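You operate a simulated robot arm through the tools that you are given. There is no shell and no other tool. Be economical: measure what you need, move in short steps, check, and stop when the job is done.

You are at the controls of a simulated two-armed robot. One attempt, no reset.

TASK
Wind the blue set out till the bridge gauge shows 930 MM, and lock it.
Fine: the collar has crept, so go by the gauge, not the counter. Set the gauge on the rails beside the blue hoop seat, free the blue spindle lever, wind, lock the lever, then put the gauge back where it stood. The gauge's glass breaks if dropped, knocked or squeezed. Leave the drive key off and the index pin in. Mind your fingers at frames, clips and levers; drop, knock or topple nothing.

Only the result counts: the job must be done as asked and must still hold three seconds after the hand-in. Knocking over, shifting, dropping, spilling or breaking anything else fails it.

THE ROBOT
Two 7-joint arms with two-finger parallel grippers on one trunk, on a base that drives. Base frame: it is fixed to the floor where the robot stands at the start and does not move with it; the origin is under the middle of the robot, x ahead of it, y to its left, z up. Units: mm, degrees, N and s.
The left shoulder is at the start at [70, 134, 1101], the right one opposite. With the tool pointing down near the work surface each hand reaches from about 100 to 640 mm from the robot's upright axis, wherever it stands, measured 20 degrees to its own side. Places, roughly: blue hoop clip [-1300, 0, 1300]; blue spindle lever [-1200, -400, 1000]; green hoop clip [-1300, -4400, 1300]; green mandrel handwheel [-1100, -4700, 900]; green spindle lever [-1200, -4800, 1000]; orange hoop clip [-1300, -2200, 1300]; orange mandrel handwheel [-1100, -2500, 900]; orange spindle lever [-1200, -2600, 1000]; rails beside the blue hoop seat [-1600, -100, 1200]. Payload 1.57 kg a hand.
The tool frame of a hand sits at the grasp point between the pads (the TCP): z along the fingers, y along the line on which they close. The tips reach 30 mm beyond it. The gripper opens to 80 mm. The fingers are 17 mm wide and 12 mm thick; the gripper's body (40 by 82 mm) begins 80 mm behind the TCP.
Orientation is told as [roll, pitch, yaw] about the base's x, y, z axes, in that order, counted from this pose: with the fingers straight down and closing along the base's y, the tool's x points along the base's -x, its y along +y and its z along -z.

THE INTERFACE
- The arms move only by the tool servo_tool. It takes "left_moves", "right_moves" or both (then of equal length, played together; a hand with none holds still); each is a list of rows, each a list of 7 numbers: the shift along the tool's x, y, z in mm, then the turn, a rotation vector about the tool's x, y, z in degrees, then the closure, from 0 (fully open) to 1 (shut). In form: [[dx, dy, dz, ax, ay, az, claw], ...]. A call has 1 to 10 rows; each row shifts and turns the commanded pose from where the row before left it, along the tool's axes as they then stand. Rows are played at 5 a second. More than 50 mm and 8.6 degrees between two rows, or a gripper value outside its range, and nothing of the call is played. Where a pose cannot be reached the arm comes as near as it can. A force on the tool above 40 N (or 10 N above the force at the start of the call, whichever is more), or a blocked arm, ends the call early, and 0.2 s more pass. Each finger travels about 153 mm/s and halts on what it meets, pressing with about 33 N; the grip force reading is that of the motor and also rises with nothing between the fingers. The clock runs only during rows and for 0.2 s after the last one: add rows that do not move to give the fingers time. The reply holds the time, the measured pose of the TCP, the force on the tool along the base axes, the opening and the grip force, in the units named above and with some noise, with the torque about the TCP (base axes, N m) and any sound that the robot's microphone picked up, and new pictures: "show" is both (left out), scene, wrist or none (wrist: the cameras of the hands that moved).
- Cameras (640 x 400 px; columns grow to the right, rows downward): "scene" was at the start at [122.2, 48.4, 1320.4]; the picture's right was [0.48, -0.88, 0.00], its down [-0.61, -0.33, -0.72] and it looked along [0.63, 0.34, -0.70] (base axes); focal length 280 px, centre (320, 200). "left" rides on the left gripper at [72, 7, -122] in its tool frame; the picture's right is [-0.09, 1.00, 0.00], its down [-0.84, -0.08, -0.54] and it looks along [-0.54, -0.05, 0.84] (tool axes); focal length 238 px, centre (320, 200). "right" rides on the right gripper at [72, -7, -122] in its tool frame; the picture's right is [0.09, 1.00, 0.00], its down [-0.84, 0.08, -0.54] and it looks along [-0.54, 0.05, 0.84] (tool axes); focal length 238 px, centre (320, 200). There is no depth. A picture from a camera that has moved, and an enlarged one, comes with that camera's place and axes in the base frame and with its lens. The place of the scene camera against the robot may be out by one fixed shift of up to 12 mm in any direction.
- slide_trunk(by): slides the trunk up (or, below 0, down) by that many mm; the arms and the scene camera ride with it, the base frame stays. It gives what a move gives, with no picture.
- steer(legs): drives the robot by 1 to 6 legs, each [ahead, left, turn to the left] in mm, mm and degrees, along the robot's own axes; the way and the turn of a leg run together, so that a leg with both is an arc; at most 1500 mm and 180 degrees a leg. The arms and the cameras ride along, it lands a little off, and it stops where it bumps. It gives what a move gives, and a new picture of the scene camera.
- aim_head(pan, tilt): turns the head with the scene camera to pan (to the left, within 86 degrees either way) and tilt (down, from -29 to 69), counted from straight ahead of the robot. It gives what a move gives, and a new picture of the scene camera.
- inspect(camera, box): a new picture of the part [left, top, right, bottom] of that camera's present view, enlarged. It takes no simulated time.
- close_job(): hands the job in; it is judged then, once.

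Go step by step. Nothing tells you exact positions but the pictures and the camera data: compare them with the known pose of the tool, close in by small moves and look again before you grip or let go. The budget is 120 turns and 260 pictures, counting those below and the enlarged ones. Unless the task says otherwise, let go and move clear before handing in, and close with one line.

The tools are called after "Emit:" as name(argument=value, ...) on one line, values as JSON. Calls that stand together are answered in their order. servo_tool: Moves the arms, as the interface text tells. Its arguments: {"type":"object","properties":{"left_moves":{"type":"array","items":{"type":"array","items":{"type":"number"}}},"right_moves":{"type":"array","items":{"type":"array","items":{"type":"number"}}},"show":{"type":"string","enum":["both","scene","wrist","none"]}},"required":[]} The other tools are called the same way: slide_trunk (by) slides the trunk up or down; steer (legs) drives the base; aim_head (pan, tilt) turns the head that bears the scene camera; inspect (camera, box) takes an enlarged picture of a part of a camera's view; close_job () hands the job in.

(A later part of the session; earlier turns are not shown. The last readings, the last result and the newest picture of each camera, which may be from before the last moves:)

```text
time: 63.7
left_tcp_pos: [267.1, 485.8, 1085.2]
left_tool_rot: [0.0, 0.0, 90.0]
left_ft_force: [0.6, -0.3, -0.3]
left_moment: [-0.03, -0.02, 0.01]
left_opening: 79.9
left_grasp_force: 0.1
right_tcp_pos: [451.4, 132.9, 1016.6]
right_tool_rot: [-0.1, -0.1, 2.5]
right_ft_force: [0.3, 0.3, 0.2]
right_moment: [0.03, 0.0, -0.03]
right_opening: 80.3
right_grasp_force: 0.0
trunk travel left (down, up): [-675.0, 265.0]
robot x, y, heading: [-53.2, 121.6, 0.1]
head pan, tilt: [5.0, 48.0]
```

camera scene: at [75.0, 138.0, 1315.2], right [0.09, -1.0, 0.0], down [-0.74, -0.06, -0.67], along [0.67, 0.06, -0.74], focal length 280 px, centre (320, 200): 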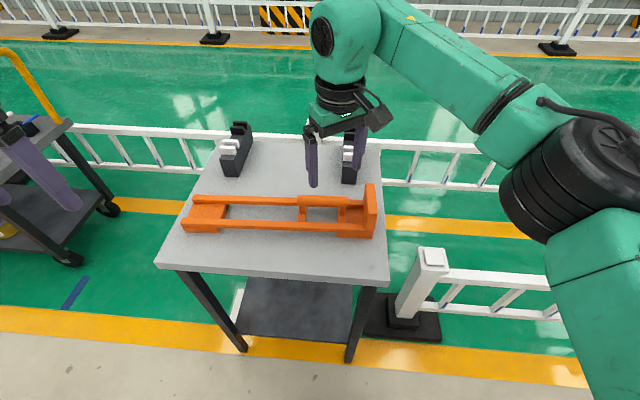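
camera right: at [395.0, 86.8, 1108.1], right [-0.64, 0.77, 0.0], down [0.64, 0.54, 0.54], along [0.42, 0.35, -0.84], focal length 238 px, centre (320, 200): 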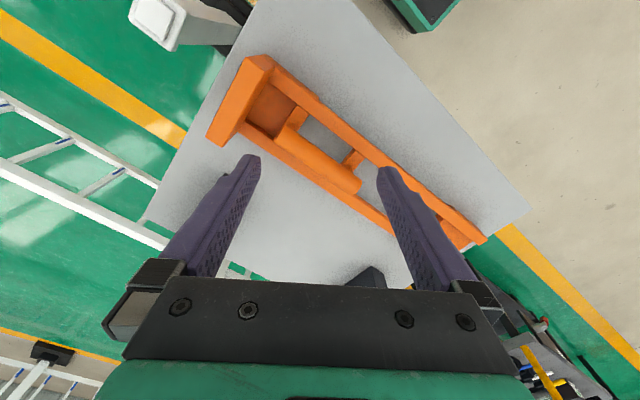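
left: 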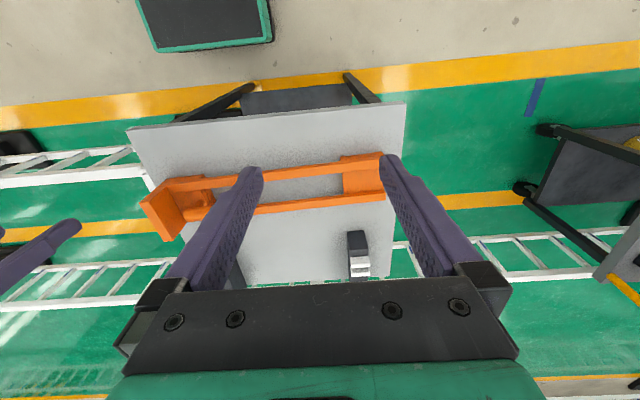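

The left hand turns to +90° easily. I tuck the right hand back and re-place the base so the left hand covers the handle.

Emit:
servo_tool(right_moves=[[45, -30, -15, 0, 0, -2.5, 0], [45, -30, -15, 0, 0, 0, 0], [45, -30, -15, 0, 0, 0, 0], [45, -30, -15, 0, 0, 0, 0], [0, -40, 0, 0, 0, 0, 0]], show="none")

Emit:
steer(legs=[[50, -150, 0]])

Emit:
inspect(camera="left", box=[0, 0, 640, 400])

```text
refused: row 1 steps farther than a row can; nothing moved
```

```text
time: 65.1
left_tcp_pos: [315.5, 338.0, 1083.6]
left_tool_rot: [-0.1, 0.1, 90.0]
left_ft_force: [0.6, 1.3, 0.5]
left_moment: [0.0, 0.01, -0.01]
left_opening: 80.1
left_grasp_force: 0.0
right_tcp_pos: [498.4, -14.8, 1015.5]
right_tool_rot: [-0.3, -0.2, 2.7]
right_ft_force: [-0.3, 0.6, -1.0]
right_moment: [-0.02, 0.01, 0.01]
right_opening: 80.0
right_grasp_force: 0.0
trunk travel left (down, up): [-675.0, 265.0]
robot x, y, heading: [-5.5, -27.9, -0.0]
head pan, tilt: [5.0, 48.0]
camera scene: at [123.2, -8.6, 1315.2], right [0.09, -1.0, 0.0], down [-0.74, -0.07, -0.67], along [0.67, 0.06, -0.74], focal length 280 px, centre (320, 200)
```

scene: 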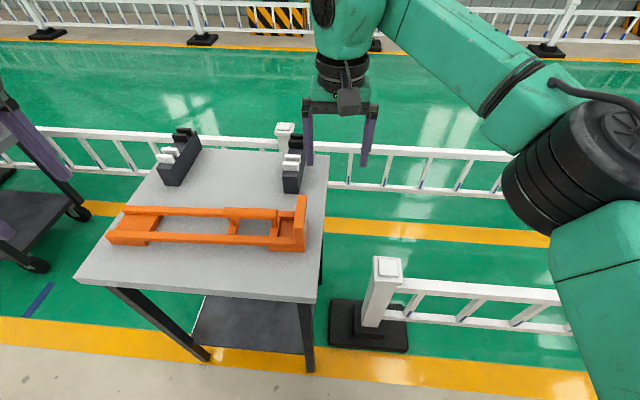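

```text
1.00 times, centred on (320, 200) of left (not enlarged: the box is as wide or as high as the picture)
camera zoom: at [308.2, 265.0, 1208.9], right [-1.0, 0.09, 0.0], down [0.08, 0.84, 0.54], along [0.05, 0.54, -0.84], focal length 238 px, centre (320, 200)
```

zoom: 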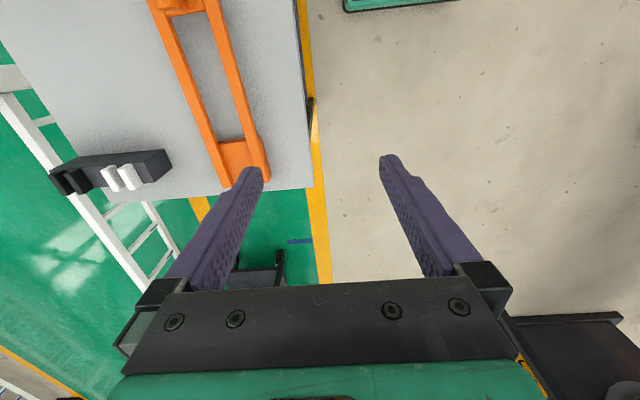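

Emit:
servo_tool(right_moves=[[45, -20, 0, 0, 0, 2.5, 0], [45, -20, 0, 0, 0, 0, 0], [45, -20, 0, 0, 0, 0, 0], [45, -20, 0, 0, 0, 0, 0], [45, -20, 0, 0, 0, 0, 0]], show="none")

Emit:
servo_tool(left_moves=[[33, -33, 15, 0, 0, 0, 0], [33, -33, 15, 0, 0, 0, 0], [33, -33, 15, 0, 0, 0, 0], [33, -33, 15, 0, 0, 0, 0], [33, -33, 15, 0, 0, 0, 0], [0, 0, 0, 0, 0, 0, 0]])

```text
time: 66.3
left_tcp_pos: [314.1, 335.2, 1085.2]
left_tool_rot: [-0.1, 0.0, 89.8]
left_ft_force: [-0.6, -0.1, 0.4]
left_moment: [-0.01, 0.03, 0.02]
left_opening: 80.0
left_grasp_force: 0.1
right_tcp_pos: [276.8, -119.9, 1016.7]
right_tool_rot: [-0.1, -0.3, -0.1]
right_ft_force: [0.1, 0.5, -0.3]
right_moment: [0.03, 0.02, 0.03]
right_opening: 80.0
right_grasp_force: 0.0
trunk travel left (down, up): [-675.0, 265.0]
robot x, y, heading: [-4.4, -25.0, -0.0]
head pan, tilt: [5.0, 48.0]
```

```text
time: 67.7
left_tcp_pos: [480.7, 172.1, 1008.8]
left_tool_rot: [-0.2, 0.1, 90.0]
left_ft_force: [-0.8, -1.0, 0.2]
left_moment: [-0.05, -0.03, 0.01]
left_opening: 80.0
left_grasp_force: 0.1
right_tcp_pos: [276.8, -117.9, 1019.2]
right_tool_rot: [-0.2, -0.3, 0.1]
right_ft_force: [-0.2, 0.4, -0.6]
right_moment: [-0.03, -0.04, 0.0]
right_opening: 79.7
right_grasp_force: 0.0
trunk travel left (down, up): [-675.0, 265.0]
robot x, y, heading: [-2.5, -29.2, -0.2]
head pan, tilt: [5.0, 48.0]
camera scene: at [122.5, -9.2, 1315.3], right [0.09, -1.0, 0.0], down [-0.74, -0.07, -0.67], along [0.67, 0.06, -0.74], focal length 280 px, centre (320, 200)
camera left: at [472.9, 98.4, 1133.4], right [-1.0, 0.09, 0.0], down [0.08, 0.84, 0.54], along [0.05, 0.54, -0.84], focal length 238 px, centre (320, 200)
```

scene: 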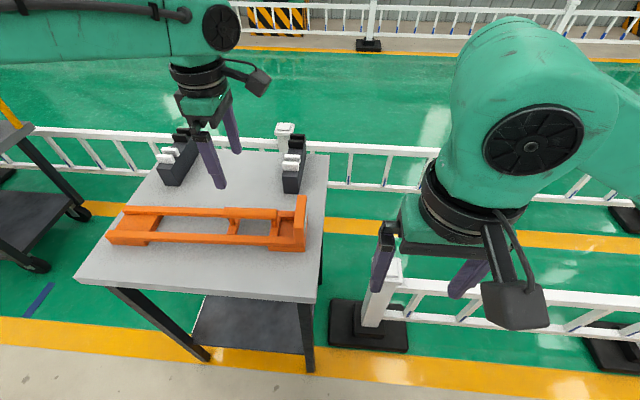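
left: 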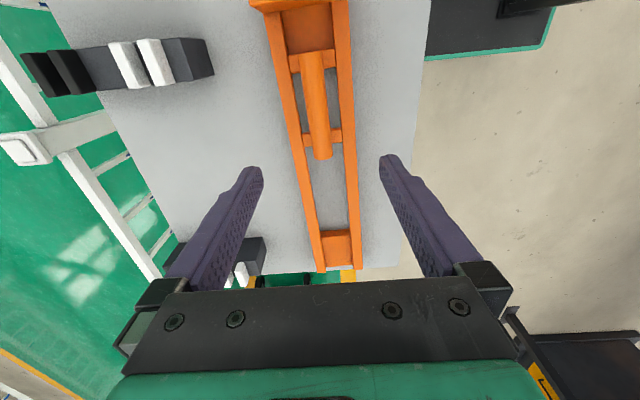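

The handle runs along y at x≈482, y≈100–212. I lower by steps and look again to find its height.

Emit:
servo_tool(left_moves=[[7, 0, 40, 0, 0, 0, 0], [7, 0, 40, 0, 0, 0, 0], [0, 0, 0, 0, 0, 0, 0]])

```text
time: 68.5
left_tcp_pos: [480.6, 156.3, 926.7]
left_tool_rot: [0.0, 0.0, 89.9]
left_ft_force: [0.3, 0.0, 0.6]
left_moment: [0.0, 0.04, 0.02]
left_opening: 80.1
left_grasp_force: 0.0
right_tcp_pos: [276.3, -119.0, 1017.6]
right_tool_rot: [-0.2, -0.3, 0.0]
right_ft_force: [0.4, 0.8, -0.7]
right_moment: [0.0, 0.0, 0.0]
right_opening: 80.1
right_grasp_force: 0.1
trunk travel left (down, up): [-675.0, 265.0]
robot x, y, heading: [-5.5, -25.7, -0.0]
head pan, tilt: [5.0, 48.0]
camera scene: at [123.3, -10.6, 1315.2], right [0.09, -1.0, 0.0], down [-0.74, -0.06, -0.67], along [0.67, 0.06, -0.74], focal length 280 px, centre (320, 200)
camera left: at [472.9, 83.5, 1051.2], right [-1.0, 0.09, 0.0], down [0.08, 0.84, 0.54], along [0.05, 0.54, -0.84], focal length 238 px, centre (320, 200)
```

scene: 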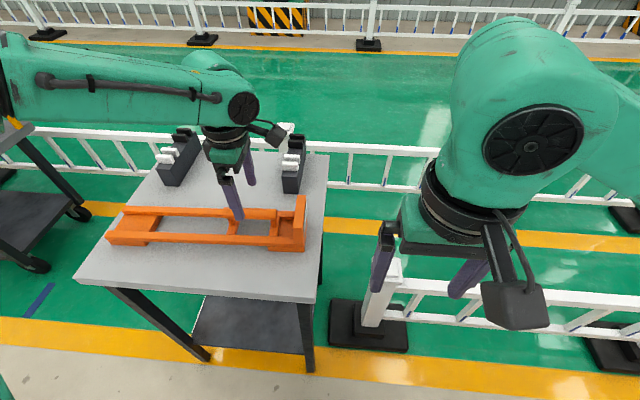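
left: 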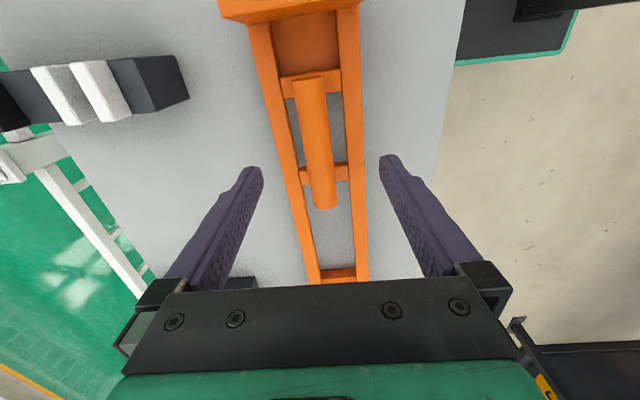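

Emit:
inspect(camera="scene", box=[90, 120, 330, 270])

Emit:
inspect(camera="left", box=[200, 0, 440, 290])

```text
2.67 times, centred on (210, 195) of scene
camera zoom: at [123.3, -10.6, 1315.2], right [0.09, -1.0, 0.0], down [-0.74, -0.06, -0.67], along [0.67, 0.06, -0.74], focal length 747 px, centre (613, 213)
```

zoom: 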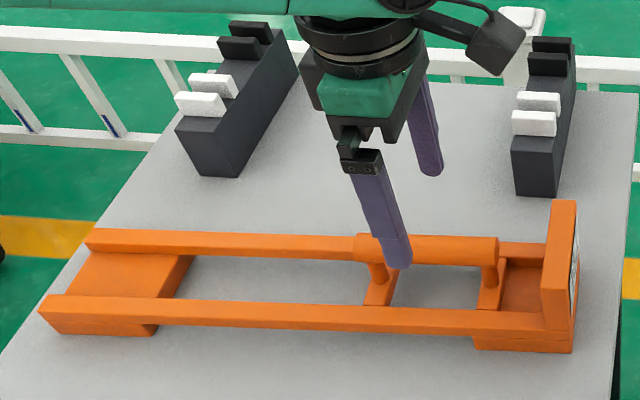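

```text
1.38 times, centred on (320, 145) of left
camera zoom: at [472.9, 83.5, 1051.2], right [-1.0, 0.09, 0.0], down [0.08, 0.84, 0.54], along [0.05, 0.54, -0.84], focal length 329 px, centre (320, 276)
```

zoom: 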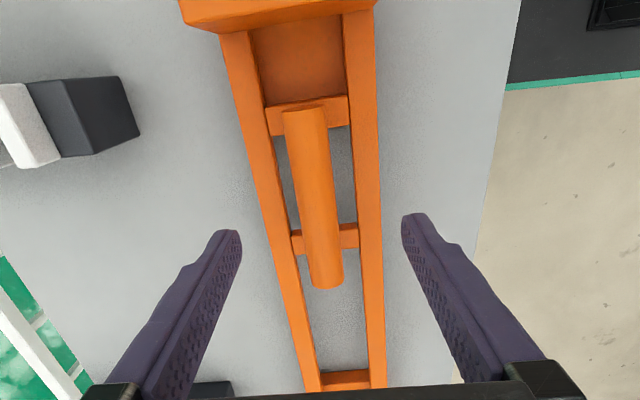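

Handle is ~22 mm thick, axis at about z 861 and centred under the hand. I narrow the fingers to ~46 mm and come down to just above.

Emit:
servo_tool(left_moves=[[0, 0, 0, 0, 0, 0, 0.42], [0, 0, 0, 0, 0, 0, 0.42], [0, 0, 20, 0, 0, 0, 0.42], [0, 0, 16, 0, 0, 0, 0.42], [0, 0, 0, 0, 0, 0, 0.42]])

Emit:
inspect(camera="scene", box=[170, 150, 330, 270])

```text
time: 69.7
left_tcp_pos: [481.4, 156.9, 891.4]
left_tool_rot: [-0.1, 0.0, 90.0]
left_ft_force: [0.7, 0.1, 0.1]
left_moment: [0.03, 0.01, -0.03]
left_opening: 46.6
left_grasp_force: 0.1
right_tcp_pos: [277.0, -118.6, 1016.8]
right_tool_rot: [-0.1, -0.2, 0.1]
right_ft_force: [0.5, 0.9, -0.8]
right_moment: [0.03, 0.01, 0.01]
right_opening: 80.1
right_grasp_force: 0.0
trunk travel left (down, up): [-675.0, 265.0]
robot x, y, heading: [-5.6, -25.7, 0.0]
head pan, tilt: [5.0, 48.0]
camera scene: at [123.5, -10.4, 1315.2], right [0.09, -1.0, 0.0], down [-0.74, -0.06, -0.67], along [0.67, 0.06, -0.74], focal length 280 px, centre (320, 200)
camera left: at [473.6, 83.9, 1016.1], right [-1.0, 0.09, 0.0], down [0.08, 0.84, 0.54], along [0.05, 0.54, -0.84], focal length 238 px, centre (320, 200)
```

scene: 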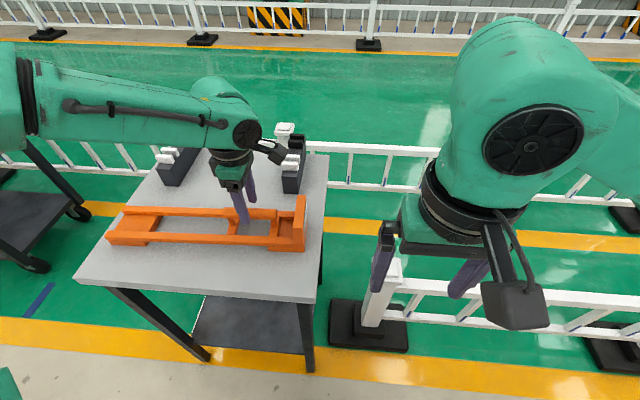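
left: 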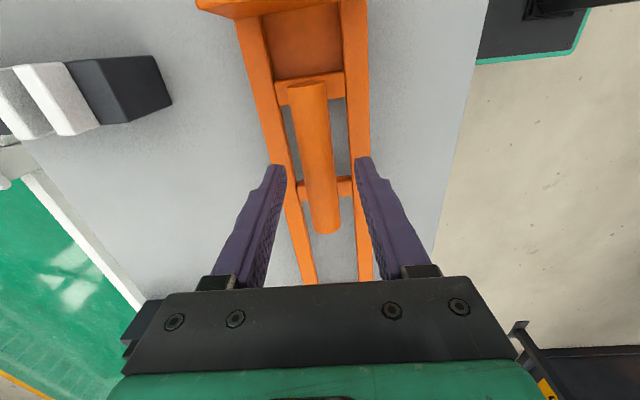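

```text
3.33 times, centred on (250, 210) of scene
camera zoom: at [123.5, -10.4, 1315.2], right [0.09, -1.0, 0.0], down [-0.74, -0.06, -0.67], along [0.67, 0.06, -0.74], focal length 934 px, centre (553, 167)
```

zoom: 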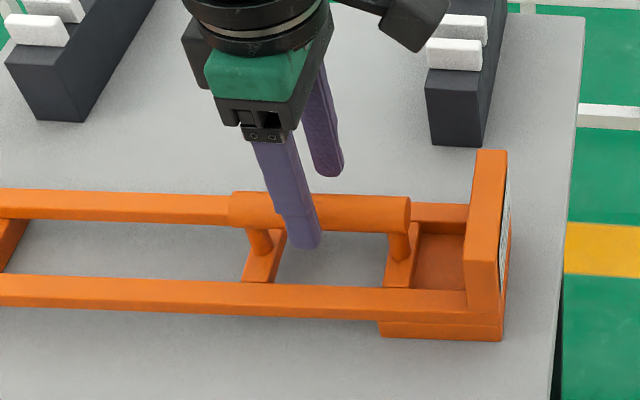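

Tips straddle the handle evenly. Down 18 mm more and close gently.

Emit:
servo_tool(left_moves=[[0, 0, 9, 0, 0, 0, 0.42], [0, 0, 9, 0, 0, 0, 0.42], [0, 0, 0, 0, 0, 0, 0.6], [0, 0, 0, 0, 0, 0, 0.72], [0, 0, 0, 0, 0, 0, 0.8], [0, 0, 0, 0, 0, 0, 0.8]])

Emit:
inspect(camera="scene", box=[170, 150, 330, 270])

```text
time: 71.1
left_tcp_pos: [480.9, 157.0, 873.6]
left_tool_rot: [0.0, 0.0, 89.9]
left_ft_force: [-0.2, -0.1, 0.5]
left_moment: [0.01, 0.01, 0.41]
left_opening: 24.2
left_grasp_force: 33.0
right_tcp_pos: [276.8, -118.5, 1016.9]
right_tool_rot: [-0.1, -0.1, 0.1]
right_ft_force: [-1.0, -0.1, -0.5]
right_moment: [0.0, 0.02, 0.03]
right_opening: 79.9
right_grasp_force: 0.1
trunk travel left (down, up): [-675.0, 265.0]
robot x, y, heading: [-6.9, -28.3, 0.0]
head pan, tilt: [5.0, 48.0]
camera scene: at [123.7, -10.3, 1315.2], right [0.09, -1.0, 0.0], down [-0.74, -0.06, -0.67], along [0.67, 0.06, -0.74], focal length 280 px, centre (320, 200)
camera left: at [473.7, 84.1, 998.3], right [-1.0, 0.09, 0.0], down [0.08, 0.84, 0.54], along [0.05, 0.54, -0.84], focal length 238 px, centre (320, 200)
```

scene: 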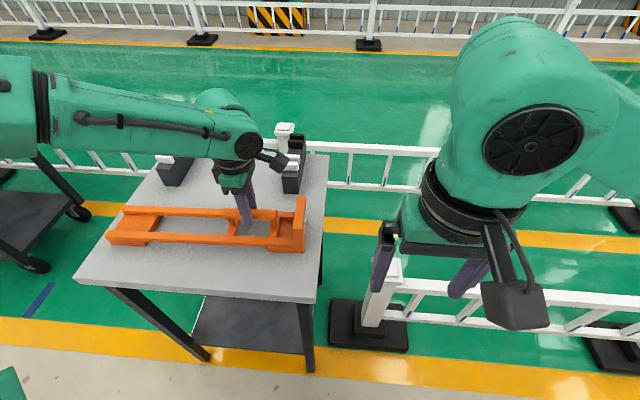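
left: 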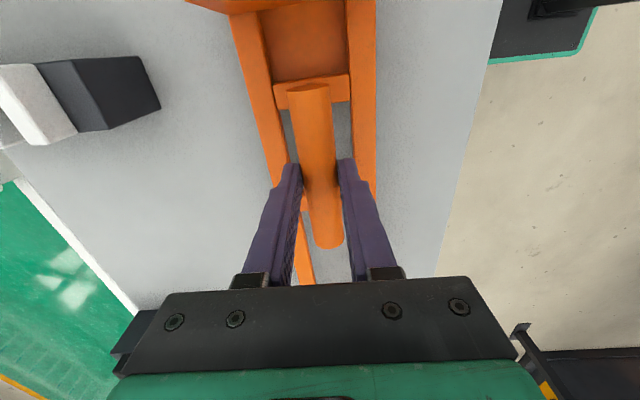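

```text
3.33 times, centred on (250, 210) of scene
camera zoom: at [123.7, -10.3, 1315.2], right [0.09, -1.0, 0.0], down [-0.74, -0.06, -0.67], along [0.67, 0.06, -0.74], focal length 934 px, centre (553, 167)
```

zoom: 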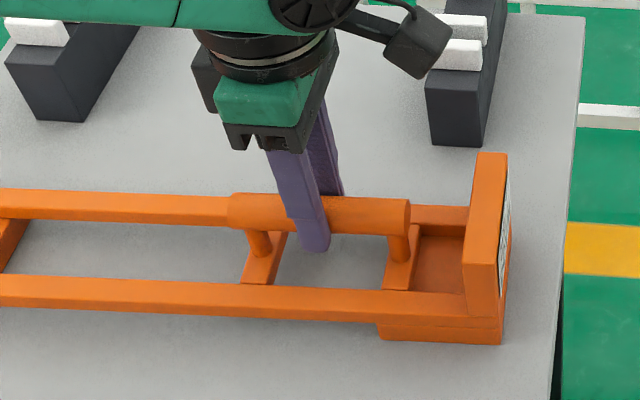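

Gripped at 24 mm. I note the place (TCP 480.9, 157.0, 873.6, yaw 89.9) and lift a little to test balance.

Emit:
servo_tool(left_moves=[[0, 0, -4, 0, 0, 0, 0.85], [0, 0, -6, 0, 0, 0, 0.85], [0, 0, 0, 0, 0, 0, 0.85]])

Emit:
inspect(camera="scene", box=[90, 150, 330, 270])

```text
time: 71.9
left_tcp_pos: [480.8, 157.2, 883.5]
left_tool_rot: [0.0, 0.0, 89.8]
left_ft_force: [-1.0, 0.5, -5.2]
left_moment: [-0.32, 0.0, 0.02]
left_opening: 23.6
left_grasp_force: 33.9
right_tcp_pos: [278.5, -118.2, 1016.7]
right_tool_rot: [-0.1, -0.3, 0.1]
right_ft_force: [-0.4, -0.2, 0.4]
right_moment: [0.01, -0.01, -0.03]
right_opening: 80.0
right_grasp_force: 0.1
trunk travel left (down, up): [-675.0, 265.0]
robot x, y, heading: [-2.0, -27.5, 0.1]
head pan, tilt: [5.0, 48.0]
camera scene: at [124.9, -9.7, 1315.0], right [0.09, -1.0, 0.0], down [-0.74, -0.06, -0.67], along [0.67, 0.06, -0.74], focal length 280 px, centre (320, 200)
camera left: at [473.7, 84.4, 1008.8], right [-1.0, 0.09, 0.0], down [0.08, 0.84, 0.54], along [0.05, 0.54, -0.84], focal length 238 px, centre (320, 200)
```

scene: 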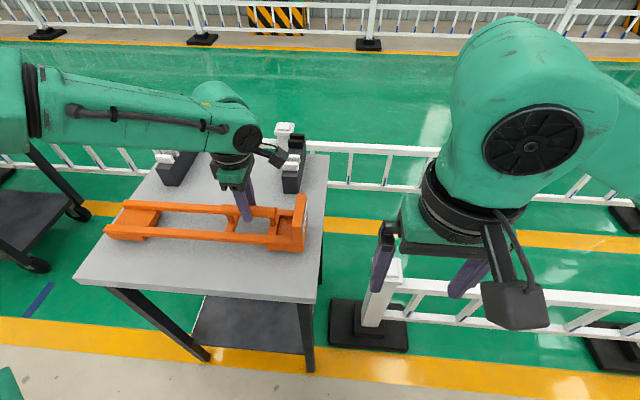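
left: 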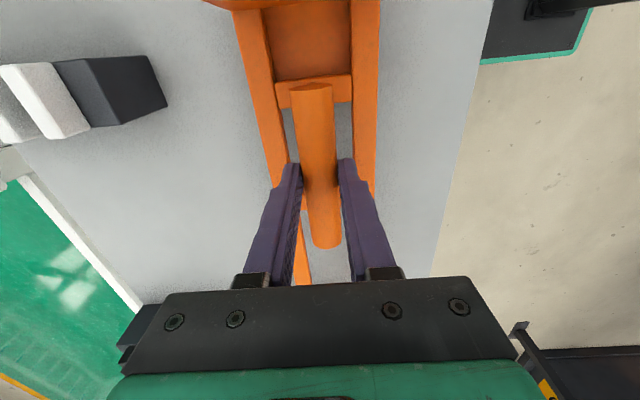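

```text
2.67 times, centred on (210, 210) of scene
camera zoom: at [124.9, -9.7, 1315.0], right [0.09, -1.0, 0.0], down [-0.74, -0.06, -0.67], along [0.67, 0.06, -0.74], focal length 747 px, centre (613, 173)
```

zoom: 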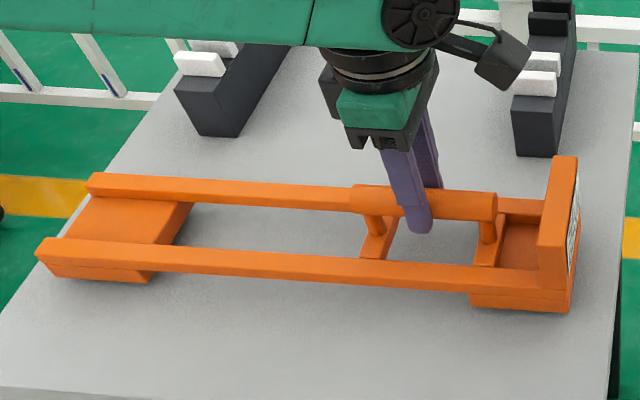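

It weighs about 5 N with its balance point ~60 mm toward the far end. I set it down again and re-grip nearer the far end of the handle.

Emit:
servo_tool(left_moves=[[0, 0, 5, 0, 0, 0, 0.85], [0, 0, 4.5, 0, 0, 0, 0.85], [0, 0, 0, 0, 0, 0, 0.85], [0, 0, 0, 0, 0, 0, 0.65], [0, 0, 0, 0, 0, 0, 0.5], [-19, 0, 0, 0, 0, 0, 0.5], [-17, 0, 0, 0, 0, 0, 0.5], [0, 0, 0, 0, 0, 0, 0.5]])

Emit:
inspect(camera="scene", box=[90, 150, 330, 270])

```text
time: 73.7
left_tcp_pos: [480.4, 193.0, 874.9]
left_tool_rot: [0.0, -0.1, 89.9]
left_ft_force: [0.5, -0.1, -0.9]
left_moment: [0.02, 0.03, 0.04]
left_opening: 40.5
left_grasp_force: 0.1
right_tcp_pos: [277.6, -118.9, 1017.0]
right_tool_rot: [-0.1, -0.2, 0.1]
right_ft_force: [0.0, -0.4, -0.4]
right_moment: [-0.01, -0.02, 0.01]
right_opening: 80.0
right_grasp_force: 0.1
trunk travel left (down, up): [-675.0, 265.0]
robot x, y, heading: [-4.4, -27.3, -0.2]
head pan, tilt: [5.0, 48.0]
camera scene: at [123.9, -10.8, 1315.2], right [0.09, -1.0, 0.0], down [-0.74, -0.06, -0.67], along [0.67, 0.06, -0.74], focal length 280 px, centre (320, 200)
camera left: at [473.6, 119.4, 999.8], right [-1.0, 0.09, 0.0], down [0.08, 0.84, 0.54], along [0.05, 0.54, -0.84], focal length 238 px, centre (320, 200)
```

scene: 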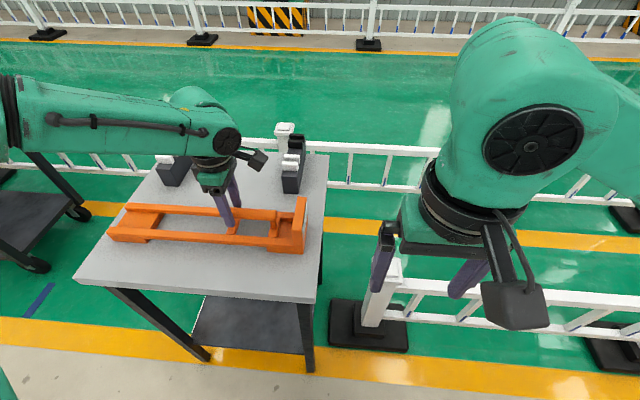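
left: 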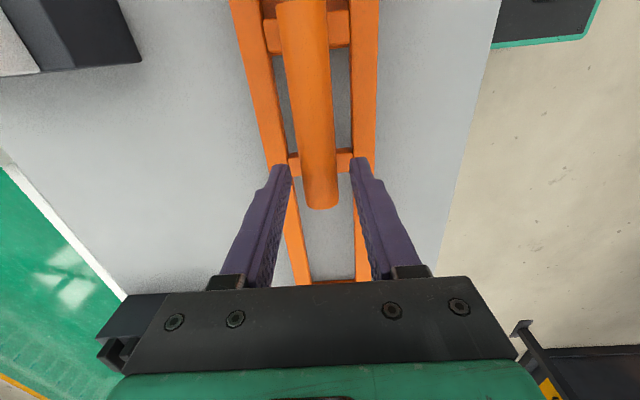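

```text
2.67 times, centred on (210, 210) of scene
camera zoom: at [123.9, -10.8, 1315.2], right [0.09, -1.0, 0.0], down [-0.74, -0.06, -0.67], along [0.67, 0.06, -0.74], focal length 747 px, centre (613, 173)
```

zoom: 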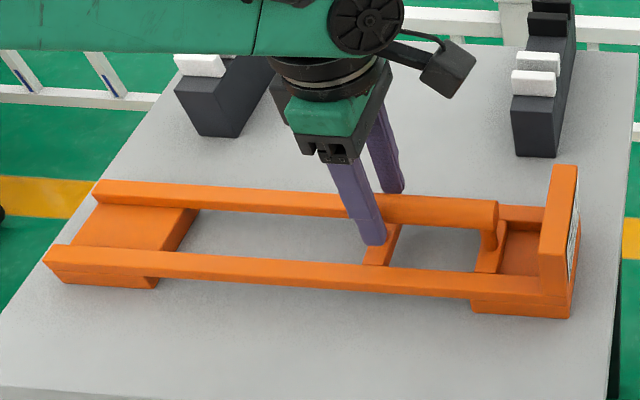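

Emit:
servo_tool(left_moves=[[0, 0, 0, 0, 0, 0, 0.65], [0, 0, 0, 0, 0, 0, 0.78], [0, 0, 0, 0, 0, 0, 0.9], [0, 0, 0, 0, 0, 0, 0.9], [0, 0, -5, 0, 0, 0, 0.9], [0, 0, -5, 0, 0, 0, 0.9], [0, 0, -5, 0, 0, 0, 0.9], [0, 0, 0, 0, 0, 0, 0.9]], show="scene")

Emit:
inspect(camera="scene", box=[90, 150, 330, 270])

```text
time: 75.5
left_tcp_pos: [481.5, 191.7, 890.6]
left_tool_rot: [0.0, 0.0, 90.0]
left_ft_force: [-0.2, 0.6, -5.2]
left_moment: [-0.11, 0.0, 0.03]
left_opening: 23.3
left_grasp_force: 33.6
right_tcp_pos: [278.1, -117.7, 1016.6]
right_tool_rot: [-0.1, -0.2, 0.1]
right_ft_force: [-0.5, -0.2, -0.4]
right_moment: [0.01, 0.03, 0.03]
right_opening: 80.2
right_grasp_force: 0.0
trunk travel left (down, up): [-675.0, 265.0]
robot x, y, heading: [-2.8, -26.3, 0.2]
head pan, tilt: [5.0, 48.0]
camera scene: at [124.7, -9.8, 1315.0], right [0.09, -1.0, 0.0], down [-0.74, -0.06, -0.67], along [0.67, 0.06, -0.74], focal length 280 px, centre (320, 200)
```

scene: 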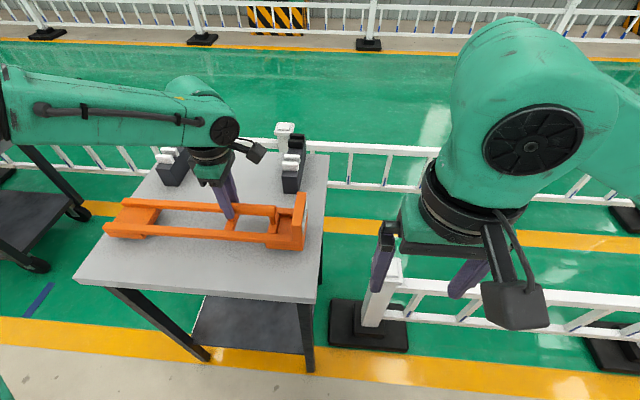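

```text
2.67 times, centred on (210, 210) of scene
camera zoom: at [124.7, -9.8, 1315.0], right [0.09, -1.0, 0.0], down [-0.74, -0.06, -0.67], along [0.67, 0.06, -0.74], focal length 747 px, centre (613, 173)
```

zoom: 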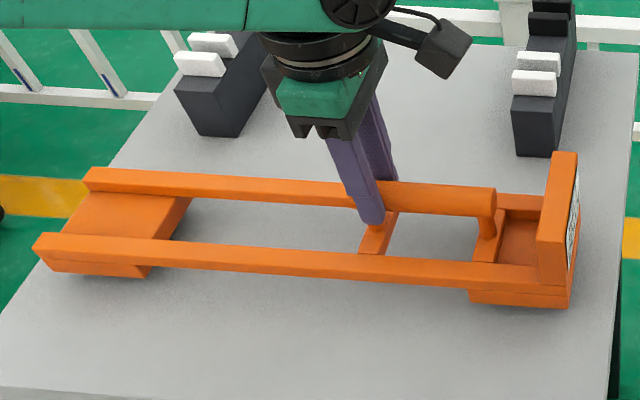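

Well balanced now (0.11 N m). I lift it clear, raise the trunk and back away.

Emit:
servo_tool(left_moves=[[0, 0, -15, 0, 0, 0, 0.9], [0, 0, -20, 0, 0, 0, 0.9], [0, 0, -20, 0, 0, 0, 0.9], [0, 0, -20, 0, 0, 0, 0.9], [0, 0, -20, 0, 0, 0, 0.9], [0, 0, -15, 0, 0, 0, 0.9], [0, 0, 0, 0, 0, 0, 0.9]], show="none")

Emit:
slide_trunk(by=260)

Emit:
steer(legs=[[-300, 0, 0]])

```text
time: 77.1
left_tcp_pos: [481.6, 192.7, 999.4]
left_tool_rot: [0.1, 0.0, 90.0]
left_ft_force: [-0.2, -0.2, -5.9]
left_moment: [-0.1, -0.02, 0.02]
left_opening: 23.6
left_grasp_force: 33.4
right_tcp_pos: [278.1, -117.2, 1016.4]
right_tool_rot: [-0.2, -0.3, 0.1]
right_ft_force: [0.2, -0.3, 0.4]
right_moment: [0.01, -0.01, -0.01]
right_opening: 80.1
right_grasp_force: 0.1
trunk travel left (down, up): [-675.0, 265.0]
robot x, y, heading: [-5.1, -27.1, 0.2]
head pan, tilt: [5.0, 48.0]
```

```text
time: 79.8
left_tcp_pos: [481.5, 194.4, 1259.5]
left_tool_rot: [0.1, 0.0, 90.0]
left_ft_force: [-0.1, 0.0, -5.6]
left_moment: [-0.13, 0.01, -0.01]
left_opening: 23.6
left_grasp_force: 33.5
right_tcp_pos: [277.8, -118.6, 1276.4]
right_tool_rot: [-0.1, -0.2, 0.1]
right_ft_force: [-0.5, 0.4, -0.8]
right_moment: [0.03, 0.01, -0.03]
right_opening: 80.0
right_grasp_force: 0.0
trunk travel left (down, up): [-935.0, 5.0]
robot x, y, heading: [-5.9, -26.6, 0.2]
head pan, tilt: [5.0, 48.0]
```

```text
time: 81.8
left_tcp_pos: [185.0, 194.6, 1258.6]
left_tool_rot: [0.2, 0.1, 89.9]
left_ft_force: [0.9, -0.5, -5.2]
left_moment: [-0.13, 0.04, -0.01]
left_opening: 23.4
left_grasp_force: 33.0
right_tcp_pos: [-17.5, -118.5, 1275.6]
right_tool_rot: [-0.1, 0.1, 0.1]
right_ft_force: [0.7, 0.1, -0.8]
right_moment: [0.01, 0.02, -0.01]
right_opening: 79.8
right_grasp_force: 0.1
trunk travel left (down, up): [-935.0, 5.0]
robot x, y, heading: [-303.0, -26.7, -0.1]
head pan, tilt: [5.0, 48.0]
camera scene: at [-170.7, -9.6, 1574.7], right [0.09, -1.0, 0.0], down [-0.74, -0.07, -0.67], along [0.66, 0.06, -0.75], focal length 280 px, centre (320, 200)
```

scene: 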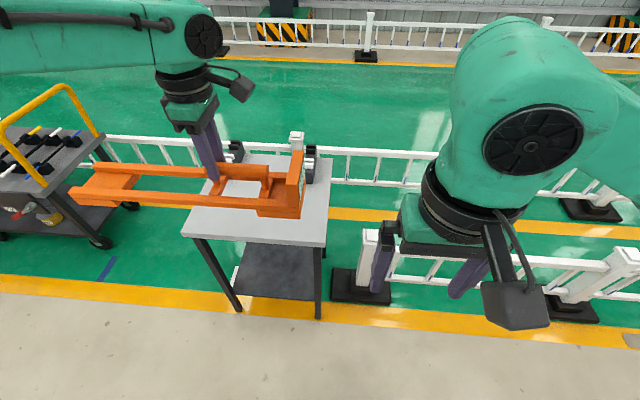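

Holding well. I turn the hand from 90° to 0° so the gauge points ahead with its glass toward me, then turn the base to the machine.

Emit:
servo_tool(left_moves=[[0, 0, 0, 0, 0, 5, 0.9], [0, 0, 0, 0, 0, 8, 0.9], [0, 0, 0, 0, 0, 8, 0.9], [0, 0, 0, 0, 0, 8, 0.9], [0, 0, 0, 0, 0, 8, 0.9], [0, 0, 0, 0, 0, 8, 0.9], [0, 0, 0, 0, 0, 8, 0.9], [0, 0, 0, 0, 0, 8, 0.9], [0, 0, 0, 0, 0, 8, 0.9]], show="none")

Emit:
servo_tool(left_moves=[[0, 0, 0, 0, 0, 8, 0.9], [0, 0, 0, 0, 0, 8, 0.9], [0, 0, 0, 0, 0, 5, 0.9], [0, 0, 0, 0, 0, 0, 0.9]], show="scene")

```text
time: 83.8
left_tcp_pos: [181.5, 194.3, 1259.9]
left_tool_rot: [0.0, 0.0, 21.0]
left_ft_force: [-0.3, 0.1, -6.4]
left_moment: [-0.02, 0.13, -0.01]
left_opening: 23.3
left_grasp_force: 33.0
right_tcp_pos: [-20.7, -116.8, 1277.0]
right_tool_rot: [-0.2, -0.2, 0.1]
right_ft_force: [-0.4, 0.0, 0.1]
right_moment: [0.02, 0.02, -0.03]
right_opening: 79.8
right_grasp_force: 0.0
trunk travel left (down, up): [-935.0, 5.0]
robot x, y, heading: [-302.5, -22.9, -0.0]
head pan, tilt: [5.0, 48.0]
```

```text
time: 84.8
left_tcp_pos: [182.6, 194.3, 1259.9]
left_tool_rot: [0.0, 0.1, -0.2]
left_ft_force: [0.1, 0.0, -4.8]
left_moment: [0.02, 0.12, 0.01]
left_opening: 23.2
left_grasp_force: 33.6
right_tcp_pos: [-21.9, -118.1, 1276.8]
right_tool_rot: [-0.2, -0.2, 0.1]
right_ft_force: [-0.3, 0.2, -1.2]
right_moment: [0.03, 0.04, -0.02]
right_opening: 80.1
right_grasp_force: 0.0
trunk travel left (down, up): [-935.0, 5.0]
robot x, y, heading: [-304.1, -25.5, 0.1]
head pan, tilt: [5.0, 48.0]
camera scene: at [-174.6, -9.7, 1575.1], right [0.09, -1.0, 0.0], down [-0.74, -0.07, -0.67], along [0.67, 0.06, -0.74], focal length 280 px, centre (320, 200)
```

scene: 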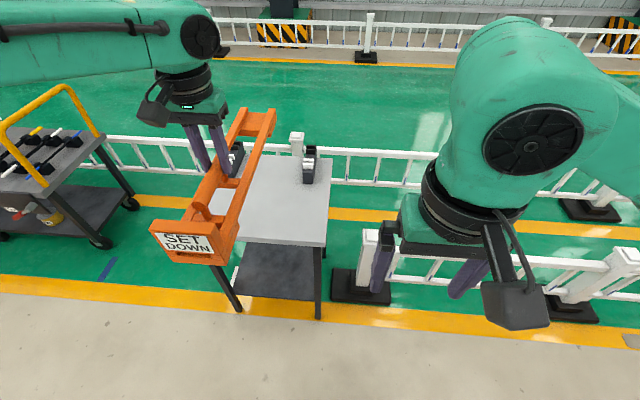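

The glass reads SET DOWN toward me. I move a bit ahead for clearance and turn round in two steps.

Emit:
steer(legs=[[120, 0, 0], [0, 0, 90], [0, 0, 90]])

Emit:
aim_head(pan=12, tilt=28)

```text
time: 93.7
left_tcp_pos: [-670.8, -246.8, 1258.8]
left_tool_rot: [0.0, 0.1, -180.0]
left_ft_force: [0.2, -0.5, -5.2]
left_moment: [0.02, -0.13, 0.0]
left_opening: 23.3
left_grasp_force: 33.3
right_tcp_pos: [-467.4, 64.5, 1277.2]
right_tool_rot: [-0.1, -0.2, -179.9]
right_ft_force: [0.2, 0.6, 0.6]
right_moment: [-0.02, 0.01, 0.01]
right_opening: 80.1
right_grasp_force: 0.1
trunk travel left (down, up): [-935.0, 5.0]
robot x, y, heading: [-184.1, -27.3, -179.9]
head pan, tilt: [5.0, 48.0]
camera scene: at [-314.1, -24.0, 1575.0], right [-0.09, 1.0, 0.0], down [0.74, 0.07, -0.67], along [-0.67, -0.06, -0.74], focal length 280 px, centre (320, 200)
```

scene: 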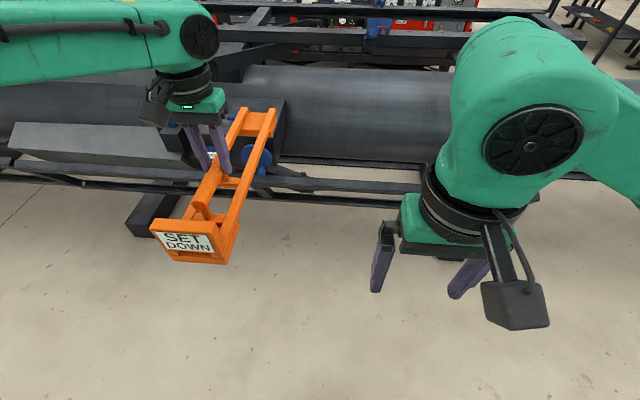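

```text
time: 94.5
left_tcp_pos: [-670.4, -248.4, 1259.4]
left_tool_rot: [0.1, 0.0, -180.0]
left_ft_force: [0.2, -0.1, -5.2]
left_moment: [0.03, -0.11, 0.03]
left_opening: 23.5
left_grasp_force: 33.1
right_tcp_pos: [-468.3, 63.9, 1276.6]
right_tool_rot: [0.0, -0.2, -179.9]
right_ft_force: [-0.6, 0.4, 0.1]
right_moment: [-0.02, 0.01, 0.04]
right_opening: 80.2
right_grasp_force: 0.1
trunk travel left (down, up): [-935.0, 5.0]
robot x, y, heading: [-185.5, -24.9, -180.2]
head pan, tilt: [12.0, 28.0]
camera scene: at [-324.7, -36.7, 1604.9], right [-0.21, 0.98, 0.0], down [0.46, 0.1, -0.88], along [-0.86, -0.18, -0.47], focal length 280 px, centre (320, 200)
```

scene: 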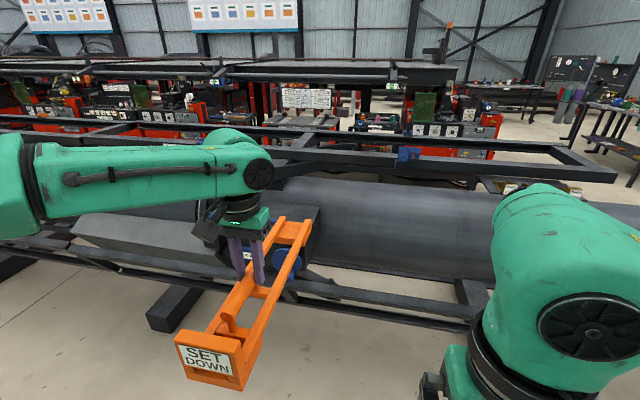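

I lift the gauge higher, above the rails, and strafe so it lines up beside the seat.

Emit:
servo_tool(left_moves=[[0, 0, -20, 0, 0, 0, 0.9], [0, 0, -30, 0, 0, 0, 0.9], [0, 0, -30, 0, 0, 0, 0.9], [0, 0, -30, 0, 0, 0, 0.9], [0, 0, -30, 0, 0, 0, 0.9], [0, 0, -20, 0, 0, 0, 0.9], [0, 0, 0, 0, 0, 0, 0.9]], show="none")

Emit:
steer(legs=[[0, -150, 0], [250, 0, 0]])

Emit:
inspect(camera="left", box=[0, 0, 640, 400])

```text
time: 96.1
left_tcp_pos: [-668.9, -246.8, 1420.6]
left_tool_rot: [-0.1, 0.1, -180.0]
left_ft_force: [-0.4, 0.2, -5.6]
left_moment: [0.0, -0.1, -0.01]
left_opening: 23.5
left_grasp_force: 33.4
right_tcp_pos: [-466.6, 64.1, 1275.9]
right_tool_rot: [-0.1, -0.2, -179.9]
right_ft_force: [-0.1, -0.3, -0.1]
right_moment: [-0.01, 0.02, -0.01]
right_opening: 80.2
right_grasp_force: 0.0
trunk travel left (down, up): [-935.0, 5.0]
robot x, y, heading: [-180.2, -23.1, -179.9]
head pan, tilt: [12.0, 28.0]
```

```text
time: 98.9
left_tcp_pos: [-919.4, -98.6, 1422.6]
left_tool_rot: [-0.1, -0.2, 180.1]
left_ft_force: [0.3, 0.9, -4.7]
left_moment: [0.01, -0.09, -0.04]
left_opening: 23.4
left_grasp_force: 32.6
right_tcp_pos: [-716.7, 214.5, 1277.9]
right_tool_rot: [-0.3, -0.4, -179.9]
right_ft_force: [-0.1, 1.4, 0.9]
right_moment: [0.0, 0.04, -0.03]
right_opening: 80.0
right_grasp_force: 0.1
trunk travel left (down, up): [-935.0, 5.0]
robot x, y, heading: [-437.3, 124.6, -180.0]
head pan, tilt: [12.0, 28.0]
camera scene: at [-572.7, 112.4, 1605.6], right [-0.21, 0.98, 0.0], down [0.46, 0.1, -0.88], along [-0.86, -0.18, -0.47], focal length 280 px, centre (320, 200)
```

scene: 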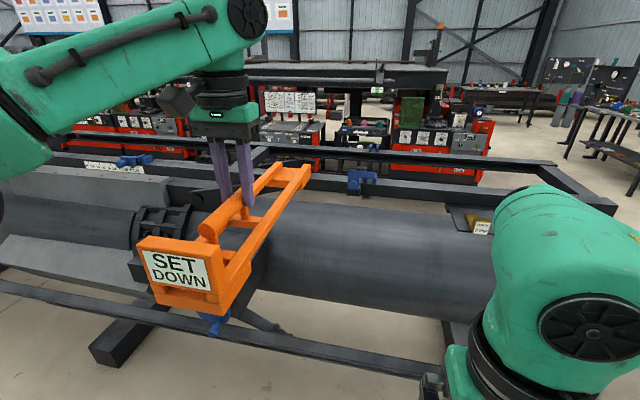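

```text
1.00 times, centred on (320, 200) of left (not enlarged: the box is as wide or as high as the picture)
camera zoom: at [-846.1, -106.1, 1546.7], right [-0.09, -1.0, 0.0], down [-0.84, 0.08, 0.54], along [-0.54, 0.05, -0.84], focal length 238 px, centre (320, 200)
```

zoom: 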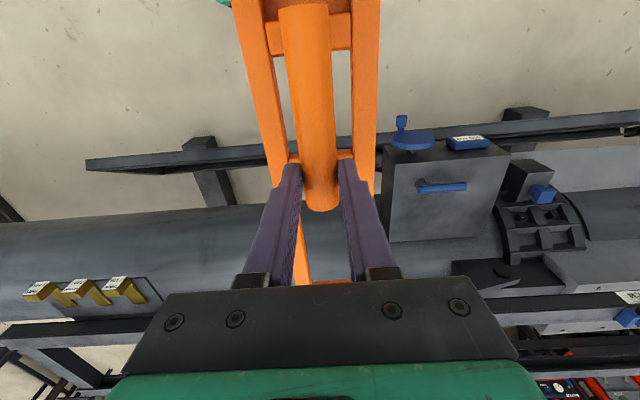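

The gauge rides well clear. I advance 250 mm toward the rails and look down with the wrist camera.

Emit:
steer(legs=[[250, 0, 0]])

Emit:
inspect(camera="left", box=[0, 0, 640, 400])

Emit:
inspect(camera="scene", box=[100, 60, 500, 310])

```text
time: 100.8
left_tcp_pos: [-1166.7, -99.0, 1422.7]
left_tool_rot: [-0.1, -0.1, -179.9]
left_ft_force: [0.6, 0.8, -4.8]
left_moment: [0.0, -0.1, -0.03]
left_opening: 23.3
left_grasp_force: 32.8
right_tcp_pos: [-963.9, 214.1, 1277.3]
right_tool_rot: [-0.1, -0.4, -179.8]
right_ft_force: [0.1, 0.1, 0.3]
right_moment: [-0.02, 0.01, 0.01]
right_opening: 79.9
right_grasp_force: 0.1
trunk travel left (down, up): [-935.0, 5.0]
robot x, y, heading: [-688.8, 123.4, -180.0]
head pan, tilt: [12.0, 28.0]
camera scene: at [-822.1, 112.4, 1605.6], right [-0.21, 0.98, 0.0], down [0.46, 0.1, -0.88], along [-0.86, -0.19, -0.47], focal length 280 px, centre (320, 200)
```

scene: 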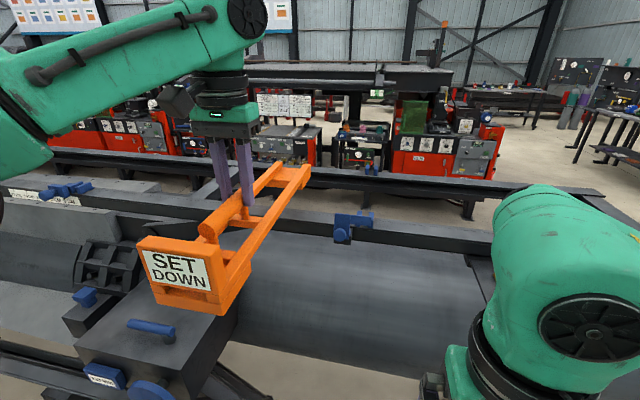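

```text
1.00 times, centred on (320, 200) of left (not enlarged: the box is as wide or as high as the picture)
camera zoom: at [-1095.1, -106.5, 1546.9], right [-0.09, -1.0, 0.0], down [-0.84, 0.08, 0.54], along [-0.54, 0.05, -0.84], focal length 238 px, centre (320, 200)
```

zoom: 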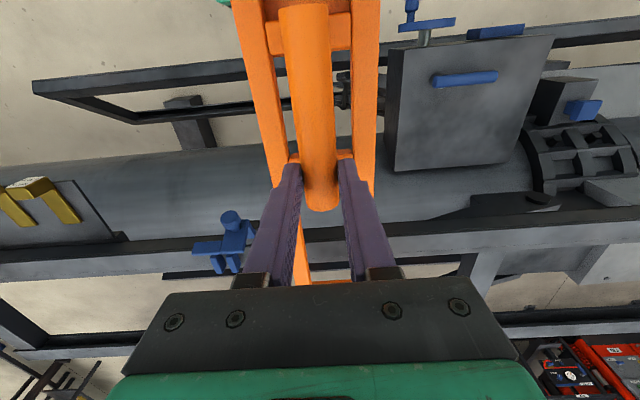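

```text
1.60 times, centred on (300, 185) of scene
camera zoom: at [-822.1, 112.4, 1605.6], right [-0.21, 0.98, 0.0], down [0.46, 0.1, -0.88], along [-0.86, -0.19, -0.47], focal length 448 px, centre (352, 224)
```

zoom: 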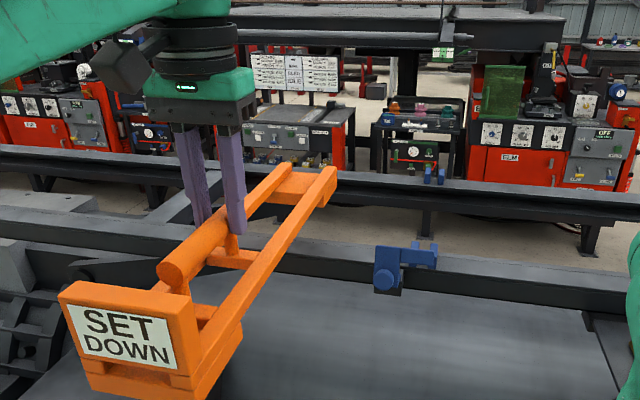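

Emit:
inspect(camera="left", box=[140, 180, 300, 280])

Emit:
inspect(camera="left", box=[360, 160, 640, 350])

Emit:
inspect(camera="scene", box=[200, 150, 460, 290])

```text
4.00 times, centred on (220, 230) of left
camera zoom: at [-1095.1, -106.5, 1546.9], right [-0.09, -1.0, 0.0], down [-0.84, 0.08, 0.54], along [-0.54, 0.05, -0.84], focal length 953 px, centre (720, 80)
```

zoom: 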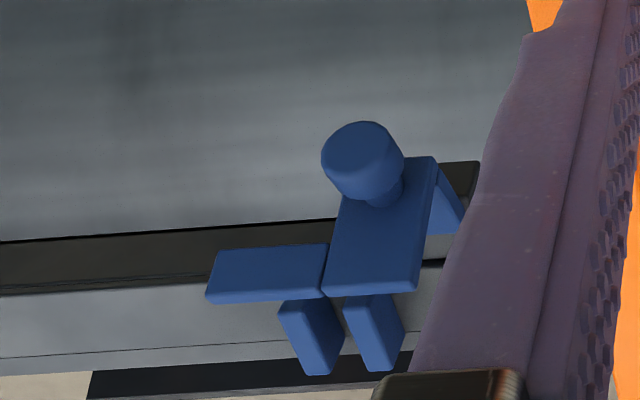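

```text
2.11 times, centred on (500, 255) of left
camera zoom: at [-1095.1, -106.5, 1546.9], right [-0.09, -1.0, 0.0], down [-0.84, 0.08, 0.54], along [-0.54, 0.05, -0.84], focal length 502 px, centre (-59, 84)
```

zoom: 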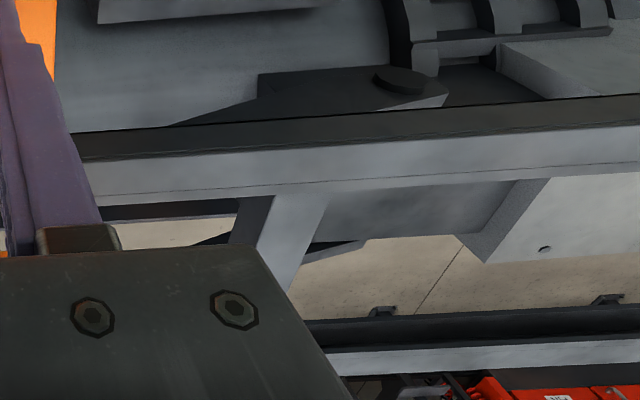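

```text
2.46 times, centred on (330, 220) of scene
camera zoom: at [-822.1, 112.4, 1605.6], right [-0.21, 0.98, 0.0], down [0.46, 0.1, -0.88], along [-0.86, -0.19, -0.47], focal length 690 px, centre (295, 151)
```

zoom: 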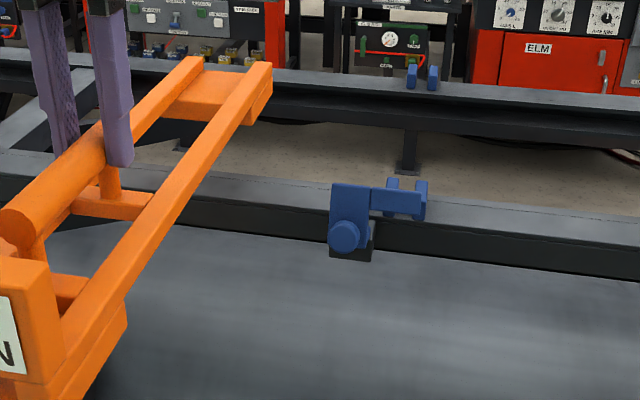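

The front rail top is roughly 1245–1275 high at x≈-1350…-1420. I extend the arm and lower somewhat to get a second view for parallax.

Emit:
servo_tool(left_moves=[[-20, 0, 0, 0, 0, 0, 0.9], [-25, 0, 5, 0, 0, 0, 0.9], [-25, 0, 10, 0, 0, 0, 0.9], [-25, 0, 15, 0, 0, 0, 0.9], [-15, 0, 10, 0, 0, 0, 0.9], [0, 0, 0, 0, 0, 0, 0.9]])

Emit:
inspect(camera="left", box=[140, 130, 300, 280])

Emit:
inspect(camera="left", box=[360, 100, 640, 290])

```text
time: 102.2
left_tcp_pos: [-1217.4, -113.7, 1371.6]
left_tool_rot: [0.1, 0.0, -179.9]
left_ft_force: [0.5, -0.2, -5.8]
left_moment: [-0.01, -0.12, -0.03]
left_opening: 23.3
left_grasp_force: 32.8
left hand out of reach, approached as far as the arm can: row 1, 2, 3, 4, 5
right_tcp_pos: [-968.7, 214.1, 1277.0]
right_tool_rot: [-0.1, -0.2, -179.8]
right_ft_force: [-0.5, 0.1, 0.1]
right_moment: [0.01, -0.01, 0.01]
right_opening: 79.8
right_grasp_force: 0.1
trunk travel left (down, up): [-935.0, 5.0]
robot x, y, heading: [-683.1, 121.0, -179.8]
head pan, tilt: [12.0, 28.0]
camera scene: at [-826.4, 112.6, 1605.1], right [-0.21, 0.98, 0.0], down [0.46, 0.1, -0.88], along [-0.86, -0.19, -0.47], focal length 280 px, centre (320, 200)
camera left: at [-1146.9, -121.9, 1496.3], right [-0.09, -1.0, 0.0], down [-0.84, 0.08, 0.54], along [-0.54, 0.05, -0.84], focal length 238 px, centre (320, 200)
```

scene: 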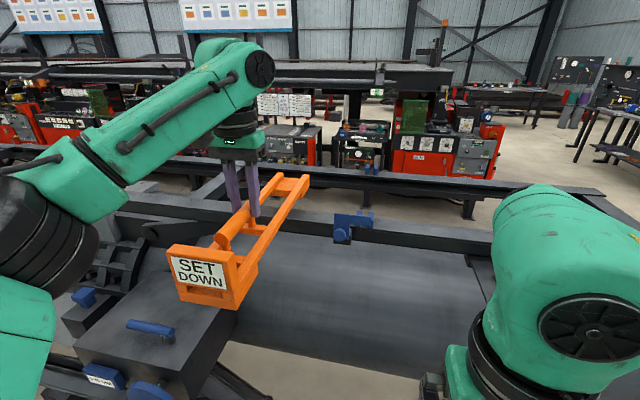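
left: 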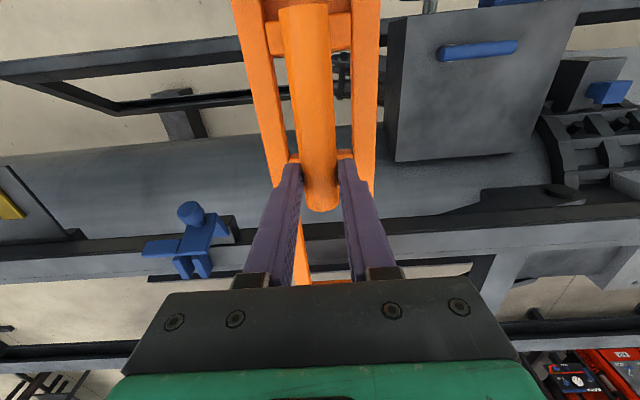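

```text
2.67 times, centred on (220, 205) of left
camera zoom: at [-1146.9, -121.9, 1496.3], right [-0.09, -1.0, 0.0], down [-0.84, 0.08, 0.54], along [-0.54, 0.05, -0.84], focal length 636 px, centre (587, 187)
```

zoom: 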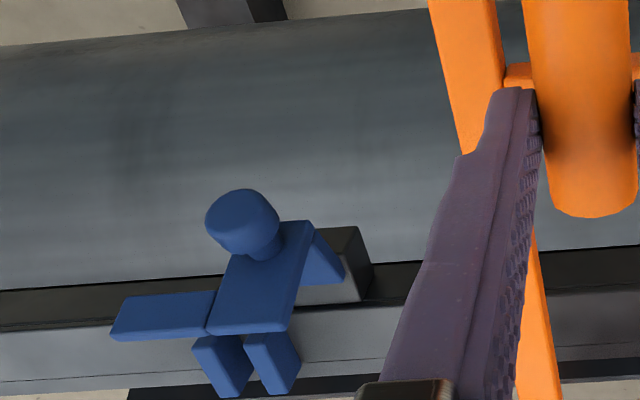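

```text
2.11 times, centred on (500, 195) of left
camera zoom: at [-1146.9, -121.9, 1496.3], right [-0.09, -1.0, 0.0], down [-0.84, 0.08, 0.54], along [-0.54, 0.05, -0.84], focal length 502 px, centre (-59, 210)
```

zoom: 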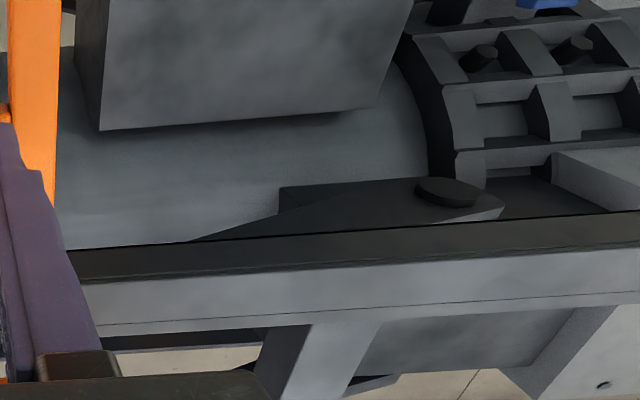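

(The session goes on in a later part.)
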